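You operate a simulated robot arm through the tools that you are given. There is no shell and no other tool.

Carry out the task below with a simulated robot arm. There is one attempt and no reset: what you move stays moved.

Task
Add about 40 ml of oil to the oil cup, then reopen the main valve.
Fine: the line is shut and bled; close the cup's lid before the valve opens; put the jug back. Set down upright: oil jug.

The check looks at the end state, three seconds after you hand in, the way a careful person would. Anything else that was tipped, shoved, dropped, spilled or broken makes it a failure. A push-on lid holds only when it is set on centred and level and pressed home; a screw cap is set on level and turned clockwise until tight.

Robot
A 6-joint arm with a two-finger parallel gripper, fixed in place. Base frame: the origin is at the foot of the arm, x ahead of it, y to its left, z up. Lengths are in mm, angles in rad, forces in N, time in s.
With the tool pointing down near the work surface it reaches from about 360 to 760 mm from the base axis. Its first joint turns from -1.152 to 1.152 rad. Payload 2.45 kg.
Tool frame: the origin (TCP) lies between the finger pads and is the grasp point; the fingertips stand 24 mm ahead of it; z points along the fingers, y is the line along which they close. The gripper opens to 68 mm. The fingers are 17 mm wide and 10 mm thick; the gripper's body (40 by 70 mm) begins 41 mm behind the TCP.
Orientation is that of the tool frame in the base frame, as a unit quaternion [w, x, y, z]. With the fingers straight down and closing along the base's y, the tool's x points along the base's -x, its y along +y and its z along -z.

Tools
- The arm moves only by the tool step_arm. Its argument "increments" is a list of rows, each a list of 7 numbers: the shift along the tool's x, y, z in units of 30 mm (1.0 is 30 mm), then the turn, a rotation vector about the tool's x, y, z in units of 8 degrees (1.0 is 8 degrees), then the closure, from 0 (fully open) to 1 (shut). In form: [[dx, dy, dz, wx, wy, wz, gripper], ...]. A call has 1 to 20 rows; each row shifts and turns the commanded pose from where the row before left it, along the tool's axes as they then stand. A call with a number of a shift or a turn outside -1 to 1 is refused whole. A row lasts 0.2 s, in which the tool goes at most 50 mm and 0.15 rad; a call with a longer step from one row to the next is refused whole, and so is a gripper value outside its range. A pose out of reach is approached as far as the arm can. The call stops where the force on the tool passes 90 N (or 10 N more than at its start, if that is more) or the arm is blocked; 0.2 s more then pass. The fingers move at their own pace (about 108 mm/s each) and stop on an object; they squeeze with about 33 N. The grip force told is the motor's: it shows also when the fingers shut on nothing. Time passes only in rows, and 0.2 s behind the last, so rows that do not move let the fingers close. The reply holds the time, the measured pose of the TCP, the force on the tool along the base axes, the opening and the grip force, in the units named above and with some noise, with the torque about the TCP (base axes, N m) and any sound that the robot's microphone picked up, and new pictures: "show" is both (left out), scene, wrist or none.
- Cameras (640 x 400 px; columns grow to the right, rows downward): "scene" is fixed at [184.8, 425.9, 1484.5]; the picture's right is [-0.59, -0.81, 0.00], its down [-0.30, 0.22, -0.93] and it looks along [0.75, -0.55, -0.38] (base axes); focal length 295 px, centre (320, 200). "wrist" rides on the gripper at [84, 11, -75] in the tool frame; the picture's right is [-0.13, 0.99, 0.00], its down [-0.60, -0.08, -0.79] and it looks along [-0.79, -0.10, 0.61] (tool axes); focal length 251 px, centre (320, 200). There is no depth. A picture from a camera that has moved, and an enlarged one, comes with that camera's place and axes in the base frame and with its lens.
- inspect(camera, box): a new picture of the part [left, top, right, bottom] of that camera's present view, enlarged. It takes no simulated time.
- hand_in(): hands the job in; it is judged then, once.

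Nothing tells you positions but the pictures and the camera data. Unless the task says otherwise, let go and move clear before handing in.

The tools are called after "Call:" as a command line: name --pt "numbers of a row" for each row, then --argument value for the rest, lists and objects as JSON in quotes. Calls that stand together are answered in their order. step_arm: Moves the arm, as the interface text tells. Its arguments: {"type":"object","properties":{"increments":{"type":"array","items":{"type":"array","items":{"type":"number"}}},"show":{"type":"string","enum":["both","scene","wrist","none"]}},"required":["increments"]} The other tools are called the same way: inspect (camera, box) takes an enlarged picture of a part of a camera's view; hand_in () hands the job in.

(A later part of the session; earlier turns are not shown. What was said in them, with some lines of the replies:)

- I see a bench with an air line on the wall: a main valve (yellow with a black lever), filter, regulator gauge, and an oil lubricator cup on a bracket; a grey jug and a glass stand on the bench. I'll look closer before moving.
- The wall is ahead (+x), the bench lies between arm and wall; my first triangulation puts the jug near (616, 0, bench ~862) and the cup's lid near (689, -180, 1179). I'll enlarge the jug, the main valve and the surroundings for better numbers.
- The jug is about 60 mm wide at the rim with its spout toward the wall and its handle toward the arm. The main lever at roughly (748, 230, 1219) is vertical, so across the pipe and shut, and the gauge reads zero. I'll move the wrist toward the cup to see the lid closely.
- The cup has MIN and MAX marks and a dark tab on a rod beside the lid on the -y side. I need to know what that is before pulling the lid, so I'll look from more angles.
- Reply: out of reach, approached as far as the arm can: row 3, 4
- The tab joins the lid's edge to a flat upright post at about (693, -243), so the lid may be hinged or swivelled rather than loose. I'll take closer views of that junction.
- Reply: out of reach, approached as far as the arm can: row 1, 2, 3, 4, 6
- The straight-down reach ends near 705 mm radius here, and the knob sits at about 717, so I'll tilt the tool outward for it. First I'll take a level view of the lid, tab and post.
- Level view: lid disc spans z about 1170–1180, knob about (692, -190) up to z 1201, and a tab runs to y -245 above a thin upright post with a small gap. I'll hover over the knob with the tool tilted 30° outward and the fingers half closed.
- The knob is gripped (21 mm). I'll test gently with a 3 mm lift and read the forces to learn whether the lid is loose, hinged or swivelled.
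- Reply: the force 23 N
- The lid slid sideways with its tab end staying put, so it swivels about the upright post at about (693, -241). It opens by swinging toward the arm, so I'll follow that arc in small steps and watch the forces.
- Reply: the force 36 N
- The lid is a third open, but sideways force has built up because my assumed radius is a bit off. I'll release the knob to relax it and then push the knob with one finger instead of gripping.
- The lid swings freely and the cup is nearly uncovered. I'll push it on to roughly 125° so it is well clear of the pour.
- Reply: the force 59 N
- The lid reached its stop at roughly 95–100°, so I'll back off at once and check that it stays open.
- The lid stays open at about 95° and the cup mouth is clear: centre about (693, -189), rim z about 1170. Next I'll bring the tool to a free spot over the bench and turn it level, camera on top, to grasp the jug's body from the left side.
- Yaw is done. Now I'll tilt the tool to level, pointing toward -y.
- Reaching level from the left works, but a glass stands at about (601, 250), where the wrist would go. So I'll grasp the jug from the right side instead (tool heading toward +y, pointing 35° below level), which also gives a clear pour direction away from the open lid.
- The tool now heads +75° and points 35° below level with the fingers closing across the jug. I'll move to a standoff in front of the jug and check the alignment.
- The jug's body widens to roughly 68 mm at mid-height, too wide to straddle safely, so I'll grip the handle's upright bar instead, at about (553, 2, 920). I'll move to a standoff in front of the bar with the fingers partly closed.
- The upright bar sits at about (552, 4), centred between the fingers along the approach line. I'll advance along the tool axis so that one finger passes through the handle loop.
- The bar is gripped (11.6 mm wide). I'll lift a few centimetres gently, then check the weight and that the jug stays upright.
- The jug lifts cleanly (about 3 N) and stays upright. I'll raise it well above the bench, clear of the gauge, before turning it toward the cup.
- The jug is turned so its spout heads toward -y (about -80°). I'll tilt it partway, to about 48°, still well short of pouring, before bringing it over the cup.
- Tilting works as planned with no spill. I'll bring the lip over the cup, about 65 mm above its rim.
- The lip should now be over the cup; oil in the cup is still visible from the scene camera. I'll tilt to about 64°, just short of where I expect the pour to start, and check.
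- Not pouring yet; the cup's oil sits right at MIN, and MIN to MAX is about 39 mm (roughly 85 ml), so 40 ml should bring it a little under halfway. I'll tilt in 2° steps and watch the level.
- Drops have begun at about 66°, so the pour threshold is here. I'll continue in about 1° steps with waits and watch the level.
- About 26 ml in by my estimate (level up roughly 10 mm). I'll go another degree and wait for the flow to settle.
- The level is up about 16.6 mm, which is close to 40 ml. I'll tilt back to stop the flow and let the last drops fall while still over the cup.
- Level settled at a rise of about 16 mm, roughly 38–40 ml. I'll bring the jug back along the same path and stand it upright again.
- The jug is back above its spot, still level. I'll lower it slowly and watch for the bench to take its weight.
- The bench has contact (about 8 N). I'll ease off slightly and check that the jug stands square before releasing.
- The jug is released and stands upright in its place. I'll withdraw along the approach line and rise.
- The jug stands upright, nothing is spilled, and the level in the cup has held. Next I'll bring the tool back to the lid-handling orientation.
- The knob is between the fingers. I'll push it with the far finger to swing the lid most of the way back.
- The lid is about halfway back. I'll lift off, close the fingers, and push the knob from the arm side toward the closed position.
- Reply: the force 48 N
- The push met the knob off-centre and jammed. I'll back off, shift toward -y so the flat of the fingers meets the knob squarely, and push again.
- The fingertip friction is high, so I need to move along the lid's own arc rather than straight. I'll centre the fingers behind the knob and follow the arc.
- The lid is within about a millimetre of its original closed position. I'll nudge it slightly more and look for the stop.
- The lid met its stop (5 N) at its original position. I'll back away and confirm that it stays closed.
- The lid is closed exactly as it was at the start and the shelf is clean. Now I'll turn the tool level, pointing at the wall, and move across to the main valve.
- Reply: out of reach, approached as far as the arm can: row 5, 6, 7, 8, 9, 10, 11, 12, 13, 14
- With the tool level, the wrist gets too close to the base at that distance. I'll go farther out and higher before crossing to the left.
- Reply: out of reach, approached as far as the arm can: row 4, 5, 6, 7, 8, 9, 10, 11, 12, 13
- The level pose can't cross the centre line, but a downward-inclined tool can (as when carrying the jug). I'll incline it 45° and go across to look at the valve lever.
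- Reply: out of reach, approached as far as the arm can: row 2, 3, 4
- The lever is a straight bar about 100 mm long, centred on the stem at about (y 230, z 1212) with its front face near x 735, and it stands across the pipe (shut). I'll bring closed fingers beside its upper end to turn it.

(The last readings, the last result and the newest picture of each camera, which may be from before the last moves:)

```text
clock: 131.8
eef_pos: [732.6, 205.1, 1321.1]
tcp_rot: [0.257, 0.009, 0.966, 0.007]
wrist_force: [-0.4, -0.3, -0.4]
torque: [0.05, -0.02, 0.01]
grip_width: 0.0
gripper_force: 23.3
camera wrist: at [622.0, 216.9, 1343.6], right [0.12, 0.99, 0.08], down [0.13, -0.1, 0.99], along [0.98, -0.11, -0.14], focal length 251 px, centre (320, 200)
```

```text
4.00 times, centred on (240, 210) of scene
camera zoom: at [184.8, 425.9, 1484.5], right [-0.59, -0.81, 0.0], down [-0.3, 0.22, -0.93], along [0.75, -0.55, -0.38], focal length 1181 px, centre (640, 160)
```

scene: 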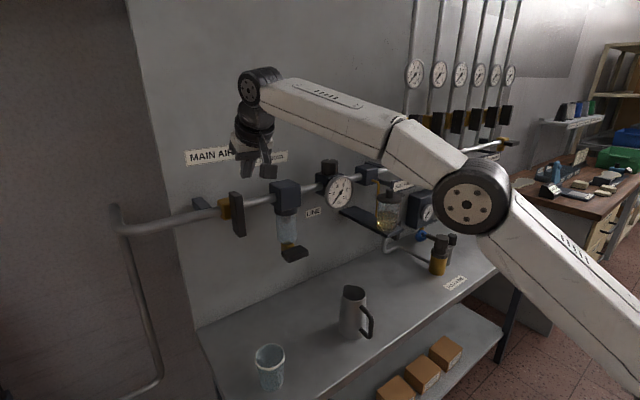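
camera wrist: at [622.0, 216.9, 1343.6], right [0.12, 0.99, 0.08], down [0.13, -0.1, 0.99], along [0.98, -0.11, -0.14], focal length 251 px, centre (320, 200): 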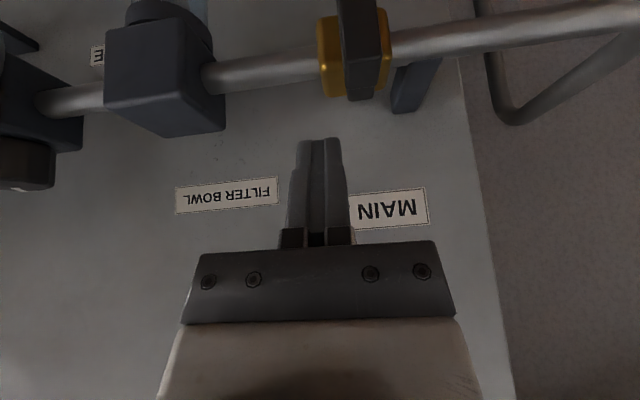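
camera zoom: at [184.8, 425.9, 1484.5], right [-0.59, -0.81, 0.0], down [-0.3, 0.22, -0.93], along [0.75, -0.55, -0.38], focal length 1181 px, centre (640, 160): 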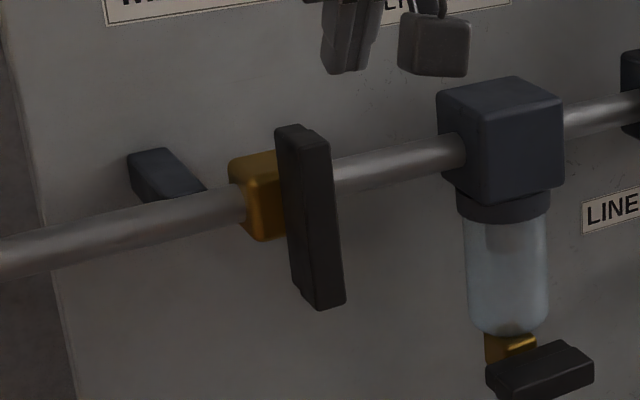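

Call:
step_arm --pt "0.233 0 0.404 0 0 0 1" --pt "0.233 0 0.404 0 0 0 1" --pt "0.233 0 0.404 0 0 0 1" --pt "0.233 0 0.404 0 0 0 1" --pt "0 0 0 0 0 0 1" --show "wrist"

Call:
inspect --camera "scene" --box '[190, 160, 290, 260]'

Call:
inspect --camera "wrist" --box '[240, 30, 400, 190]'

```text
clock: 133.0
eef_pos: [731.7, 207.8, 1263.6]
tcp_rot: [0.256, 0.009, 0.967, 0.007]
wrist_force: [-0.1, -0.4, 0.1]
torque: [0.04, -0.03, 0.0]
grip_width: 0.0
gripper_force: 23.7
camera wrist: at [620.1, 218.9, 1286.1], right [0.12, 0.99, 0.08], down [0.13, -0.1, 0.99], along [0.98, -0.11, -0.14], focal length 251 px, centre (320, 200)
```

wrist: 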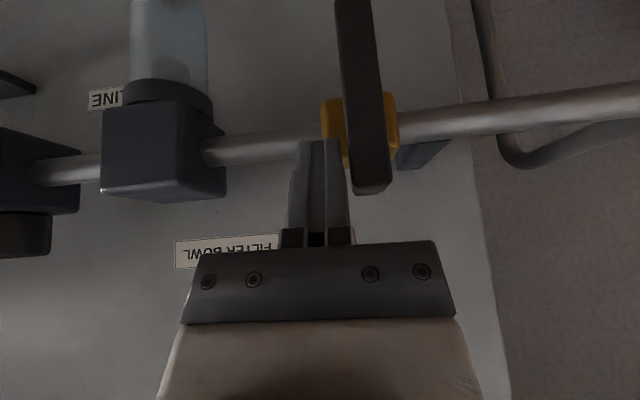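

```text
4.00 times, centred on (240, 210) of scene
camera zoom: at [184.8, 425.9, 1484.5], right [-0.59, -0.81, 0.0], down [-0.3, 0.22, -0.93], along [0.75, -0.55, -0.38], focal length 1181 px, centre (640, 160)
```

zoom: 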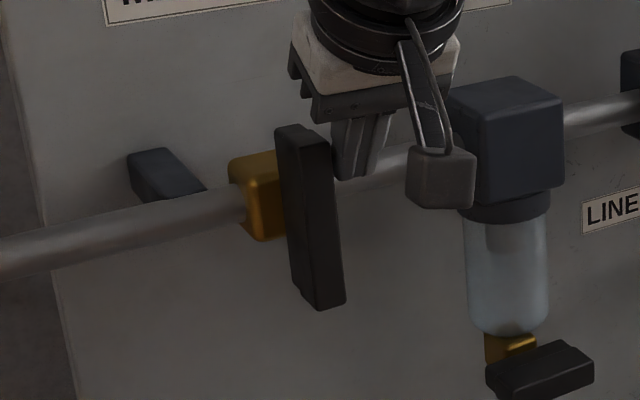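

```text
2.50 times, centred on (320, 110) of wrist
camera zoom: at [620.1, 218.9, 1286.1], right [0.12, 0.99, 0.08], down [0.13, -0.1, 0.99], along [0.98, -0.11, -0.14], focal length 629 px, centre (320, 425)
```

zoom: 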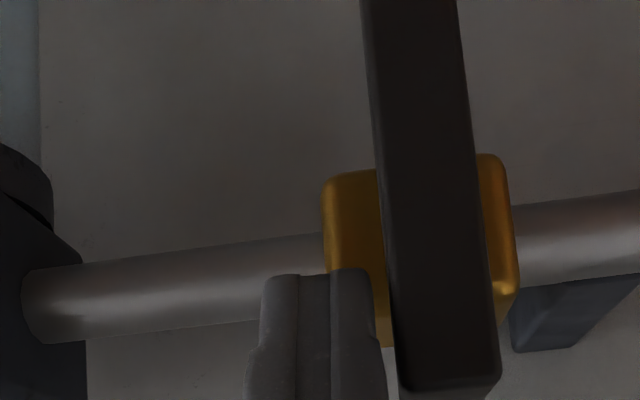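

The fingers are beside the lever's upper end. I'll push gently toward +y (counterclockwise as seen from the front) and read the forces.

Call:
step_arm --pt "0 0.1 0 0 0 0 1" --pt "0 0.1 0 0 0 0 1" --pt "0 0.1 0 0 0 0 1" --pt "0 0 0 0 0 0 1" --show "wrist"

Call:
inspect --camera "scene" --box '[190, 160, 290, 260]'

```text
clock: 134.0
eef_pos: [730.9, 216.3, 1265.0]
tcp_rot: [0.258, 0.009, 0.966, 0.006]
wrist_force: [-1.9, -3.4, 3.7]
torque: [-0.06, 0.05, 0.0]
grip_width: 0.0
gripper_force: 23.3
camera wrist: at [620.6, 227.4, 1287.1], right [0.12, 0.99, 0.08], down [0.13, -0.1, 0.99], along [0.98, -0.11, -0.14], focal length 251 px, centre (320, 200)
```

wrist: 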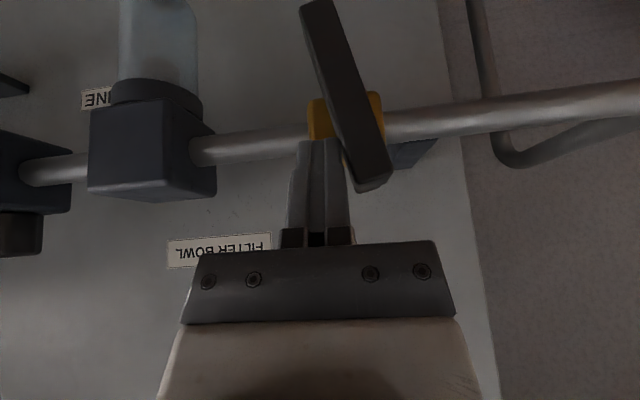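

```text
4.00 times, centred on (240, 210) of scene
camera zoom: at [184.6, 425.8, 1484.6], right [-0.59, -0.81, 0.0], down [-0.3, 0.22, -0.93], along [0.75, -0.55, -0.38], focal length 1181 px, centre (640, 160)
```

zoom: 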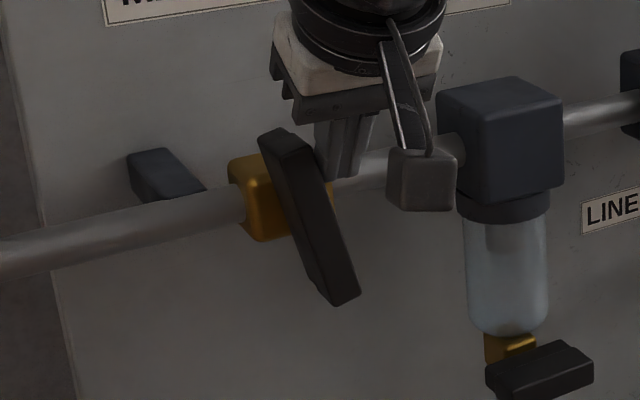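

The lever turns easily this way. I'll follow its arc toward alignment with the pipe.

Call:
step_arm --pt "0.01 0.277 0.017 0 0 0 1" --pt "0.047 0.267 0.081 0 0 0 1" --pt "0.078 0.23 0.136 0 0 0 1" --pt "0 0 0 0 0 0 1" --show "wrist"

Call:
inspect --camera "scene" --box '[190, 160, 290, 260]'

```text
clock: 135.0
eef_pos: [734.0, 236.9, 1254.5]
tcp_rot: [0.257, 0.008, 0.966, 0.008]
wrist_force: [-0.1, -0.1, 0.4]
torque: [-0.03, 0.01, 0.02]
grip_width: 0.0
gripper_force: 23.9
camera wrist: at [621.9, 249.6, 1277.5], right [0.12, 0.99, 0.08], down [0.13, -0.1, 0.99], along [0.98, -0.11, -0.14], focal length 251 px, centre (320, 200)
```

wrist: 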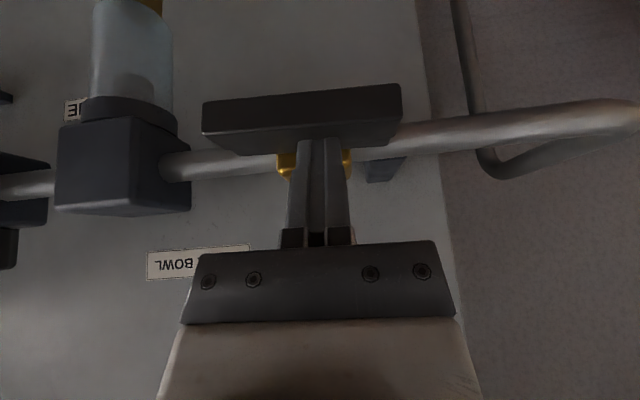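

```text
4.00 times, centred on (240, 210) of scene
camera zoom: at [184.7, 425.9, 1484.5], right [-0.59, -0.81, 0.0], down [-0.3, 0.22, -0.93], along [0.75, -0.55, -0.38], focal length 1181 px, centre (640, 160)
```

zoom: 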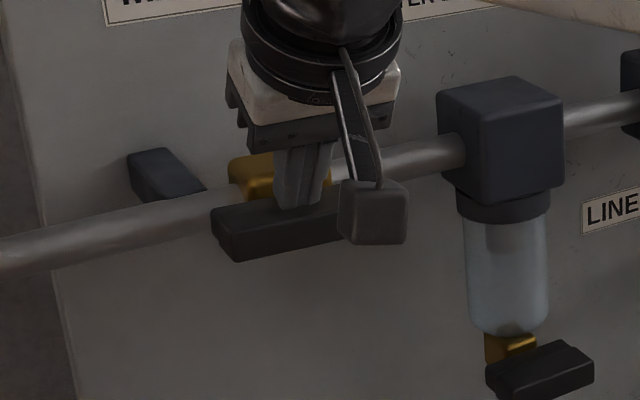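

The lever has swung to lie along the pipe. I'll lift clear and check its angle and the line gauge.

Call:
step_arm --pt "-0.25 0 -0.433 0 0 0 1" --pt "-0.5 0 -0.866 0 0 0 1" --pt "-0.3 0 -0.9 0 0 0 1" --pt "0.5 -0.5 -0.5 0 0 0 1" --pt "0.5 -0.8 -0.5 0 0 0 1" --pt "0 -1 0 0 0 0 1" --pt "0 0 0 0 0 0 1" --show "both"

Call:
inspect --camera "scene" --box '[190, 160, 290, 260]'

Call:
inspect --camera "scene" --box '[310, 150, 450, 250]'

Call:
inspect --camera "wrist" --box '[240, 0, 480, 180]'

```text
clock: 136.6
eef_pos: [686.7, 167.9, 1337.6]
tcp_rot: [0.258, 0.008, 0.966, 0.007]
wrist_force: [-0.2, -0.1, 0.3]
torque: [0.0, -0.01, -0.03]
grip_width: 0.1
gripper_force: 23.5
camera wrist: at [574.6, 179.6, 1361.5], right [0.12, 0.99, 0.08], down [0.13, -0.1, 0.99], along [0.98, -0.11, -0.14], focal length 251 px, centre (320, 200)
```

scene: 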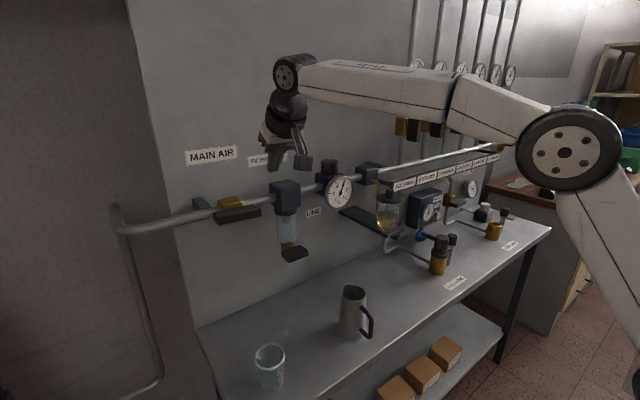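
wrist: 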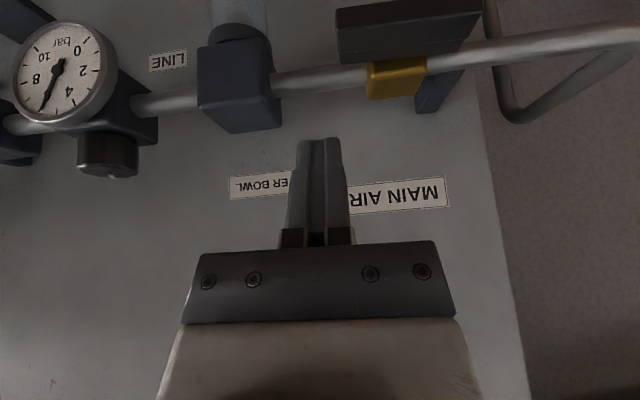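

```text
4.00 times, centred on (240, 210) of scene
camera zoom: at [184.8, 425.9, 1484.5], right [-0.59, -0.81, 0.0], down [-0.3, 0.22, -0.93], along [0.75, -0.55, -0.38], focal length 1181 px, centre (640, 160)
```

zoom: 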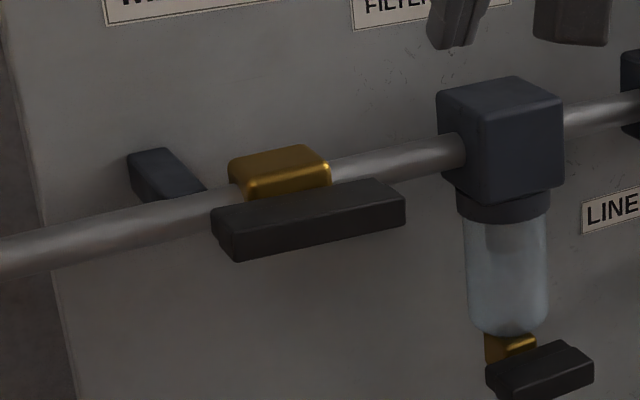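

```text
4.00 times, centred on (380, 200) of scene
camera zoom: at [184.8, 425.9, 1484.5], right [-0.59, -0.81, 0.0], down [-0.3, 0.22, -0.93], along [0.75, -0.55, -0.38], focal length 1181 px, centre (80, 200)
```

zoom: 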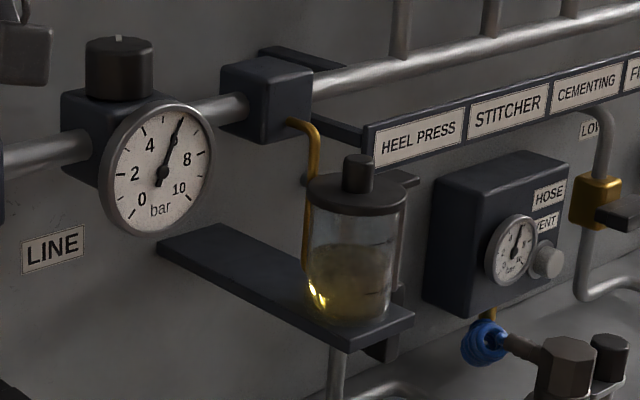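

```text
2.22 times, centred on (360, 90) of wrist
camera zoom: at [574.6, 179.6, 1361.5], right [0.12, 0.99, 0.08], down [0.13, -0.1, 0.99], along [0.98, -0.11, -0.14], focal length 559 px, centre (231, 444)
```

zoom: 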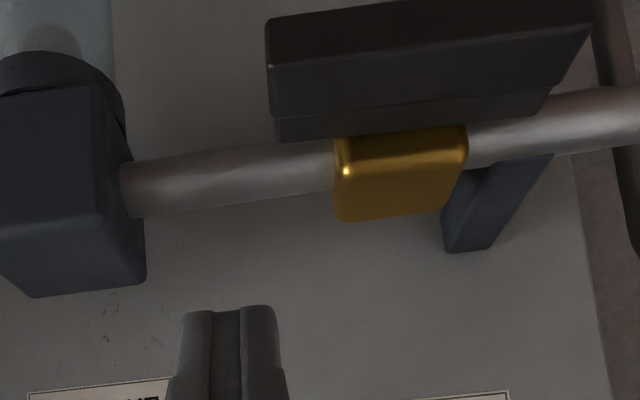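

The line gauge now reads about 6 bar, the lever lies along the pipe and the lid is still closed. Before handing in, I'll check the bench, jug and surroundings for drips or anything disturbed.

Call:
inspect --camera "scene" --box '[240, 260, 420, 390]'

Call:
inspect --camera "scene" --box '[340, 200, 560, 330]'

Call:
inspect --camera "scene" --box '[370, 185, 410, 240]'

Call:
step_arm --pt "0.8 0 -0.4 0 0 0 0.5" --pt "0.8 0 -0.4 0 0 0 0.3" --pt "0.8 0 -0.4 0 0 0 0.3" --pt "0.8 -0.5 -0.4 0 0 0 0.3" --pt "0 0 0 0 0 0 0.3" --pt "0 0 0 0 0 0 0.3" --pt "0 0 0 0 0 0 0.3" --show "both"

```text
3.08 times, centred on (330, 325) of scene
camera zoom: at [184.8, 425.9, 1484.5], right [-0.59, -0.81, 0.0], down [-0.3, 0.22, -0.93], along [0.75, -0.55, -0.38], focal length 908 px, centre (289, -185)
```

zoom: 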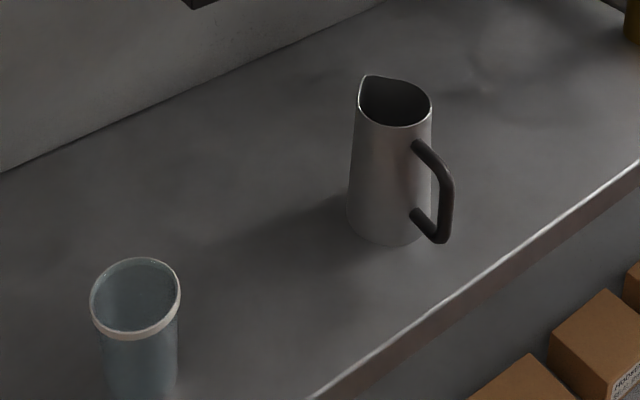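

```text
2.91 times, centred on (450, 265) of scene
camera zoom: at [184.8, 425.9, 1484.5], right [-0.59, -0.81, 0.0], down [-0.3, 0.22, -0.93], along [0.75, -0.55, -0.38], focal length 859 px, centre (-58, 11)
```

zoom: 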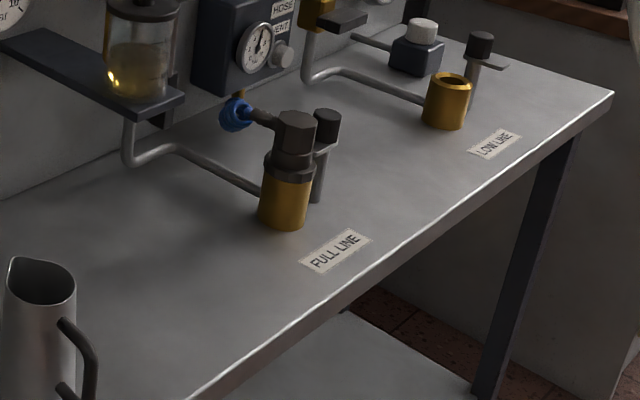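

```text
7.27 times, centred on (390, 212) of scene
camera zoom: at [184.8, 425.9, 1484.5], right [-0.59, -0.81, 0.0], down [-0.3, 0.22, -0.93], along [0.75, -0.55, -0.38], focal length 2147 px, centre (-189, 109)
```

zoom: 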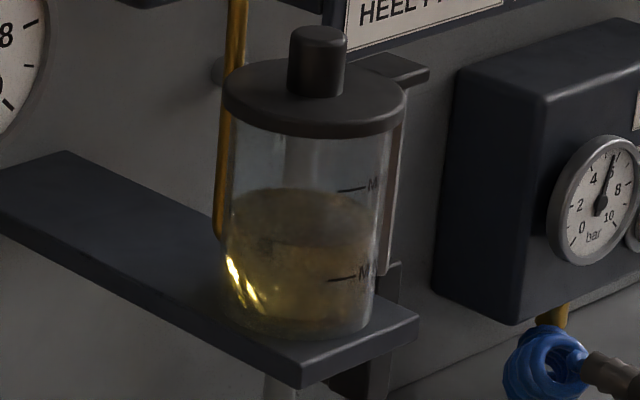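

```text
clock: 138.2
eef_pos: [576.6, 152.4, 1332.6]
tcp_rot: [0.257, 0.009, 0.966, 0.007]
wrist_force: [-0.7, -0.2, 0.4]
torque: [0.0, 0.05, -0.04]
grip_width: 47.4
gripper_force: 0.1
camera wrist: at [464.8, 165.5, 1355.4], right [0.12, 0.99, 0.08], down [0.13, -0.1, 0.99], along [0.98, -0.11, -0.14], focal length 251 px, centre (320, 200)
```

scene: 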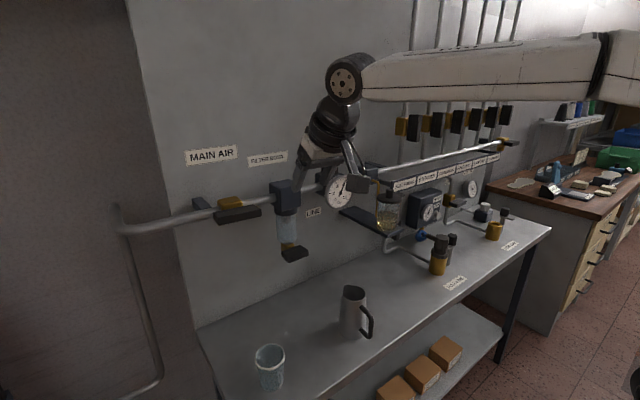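
wrist: 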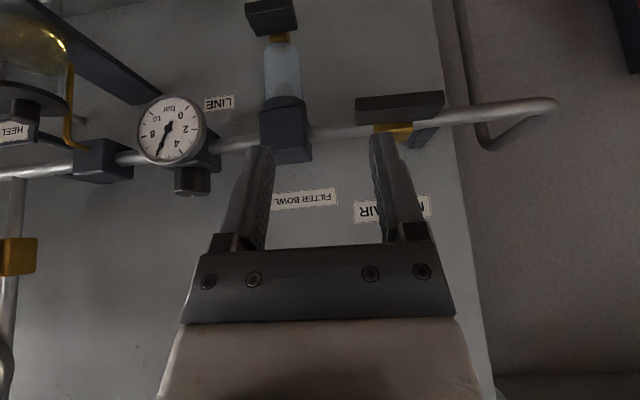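

Everything checks out: about 40 ml added, lid closed in its original position, jug upright in its place, lever along the pipe with the gauge at about 6 bar, no spills, and the arm clear. I'm handing in.

Call:
hand_in

```text
The job is handed in.
```

The oil cup has been topped up and the main valve is open again; I've handed the job in. No verdict has come back yet.

- **Oil:** I estimate about 38–40 ml went in. I judged this from the level in the cup, which rose about 16 mm from the MIN mark. I had to estimate the cup's inner width, so the true amount could be off by a few ml.
- **Lid:** It swivels on a post rather than lifting off. I swung it back to its original closed position before opening the valve. It stayed closed once the line was under pressure.
- **Main valve:** The lever now lies along the pipe, and the line gauge reads about 6 bar.
- **Jug:** It is upright, within a couple of millimetres of where it started.

I saw no oil on the shelf or bench, and nothing else looked disturbed. The gripper was empty and clear of everything at hand-in.

While moving the lid I pressed it against its stop at about 60 N. I also jammed a push on the knob at about 45 N. I backed off both times and saw no damage.
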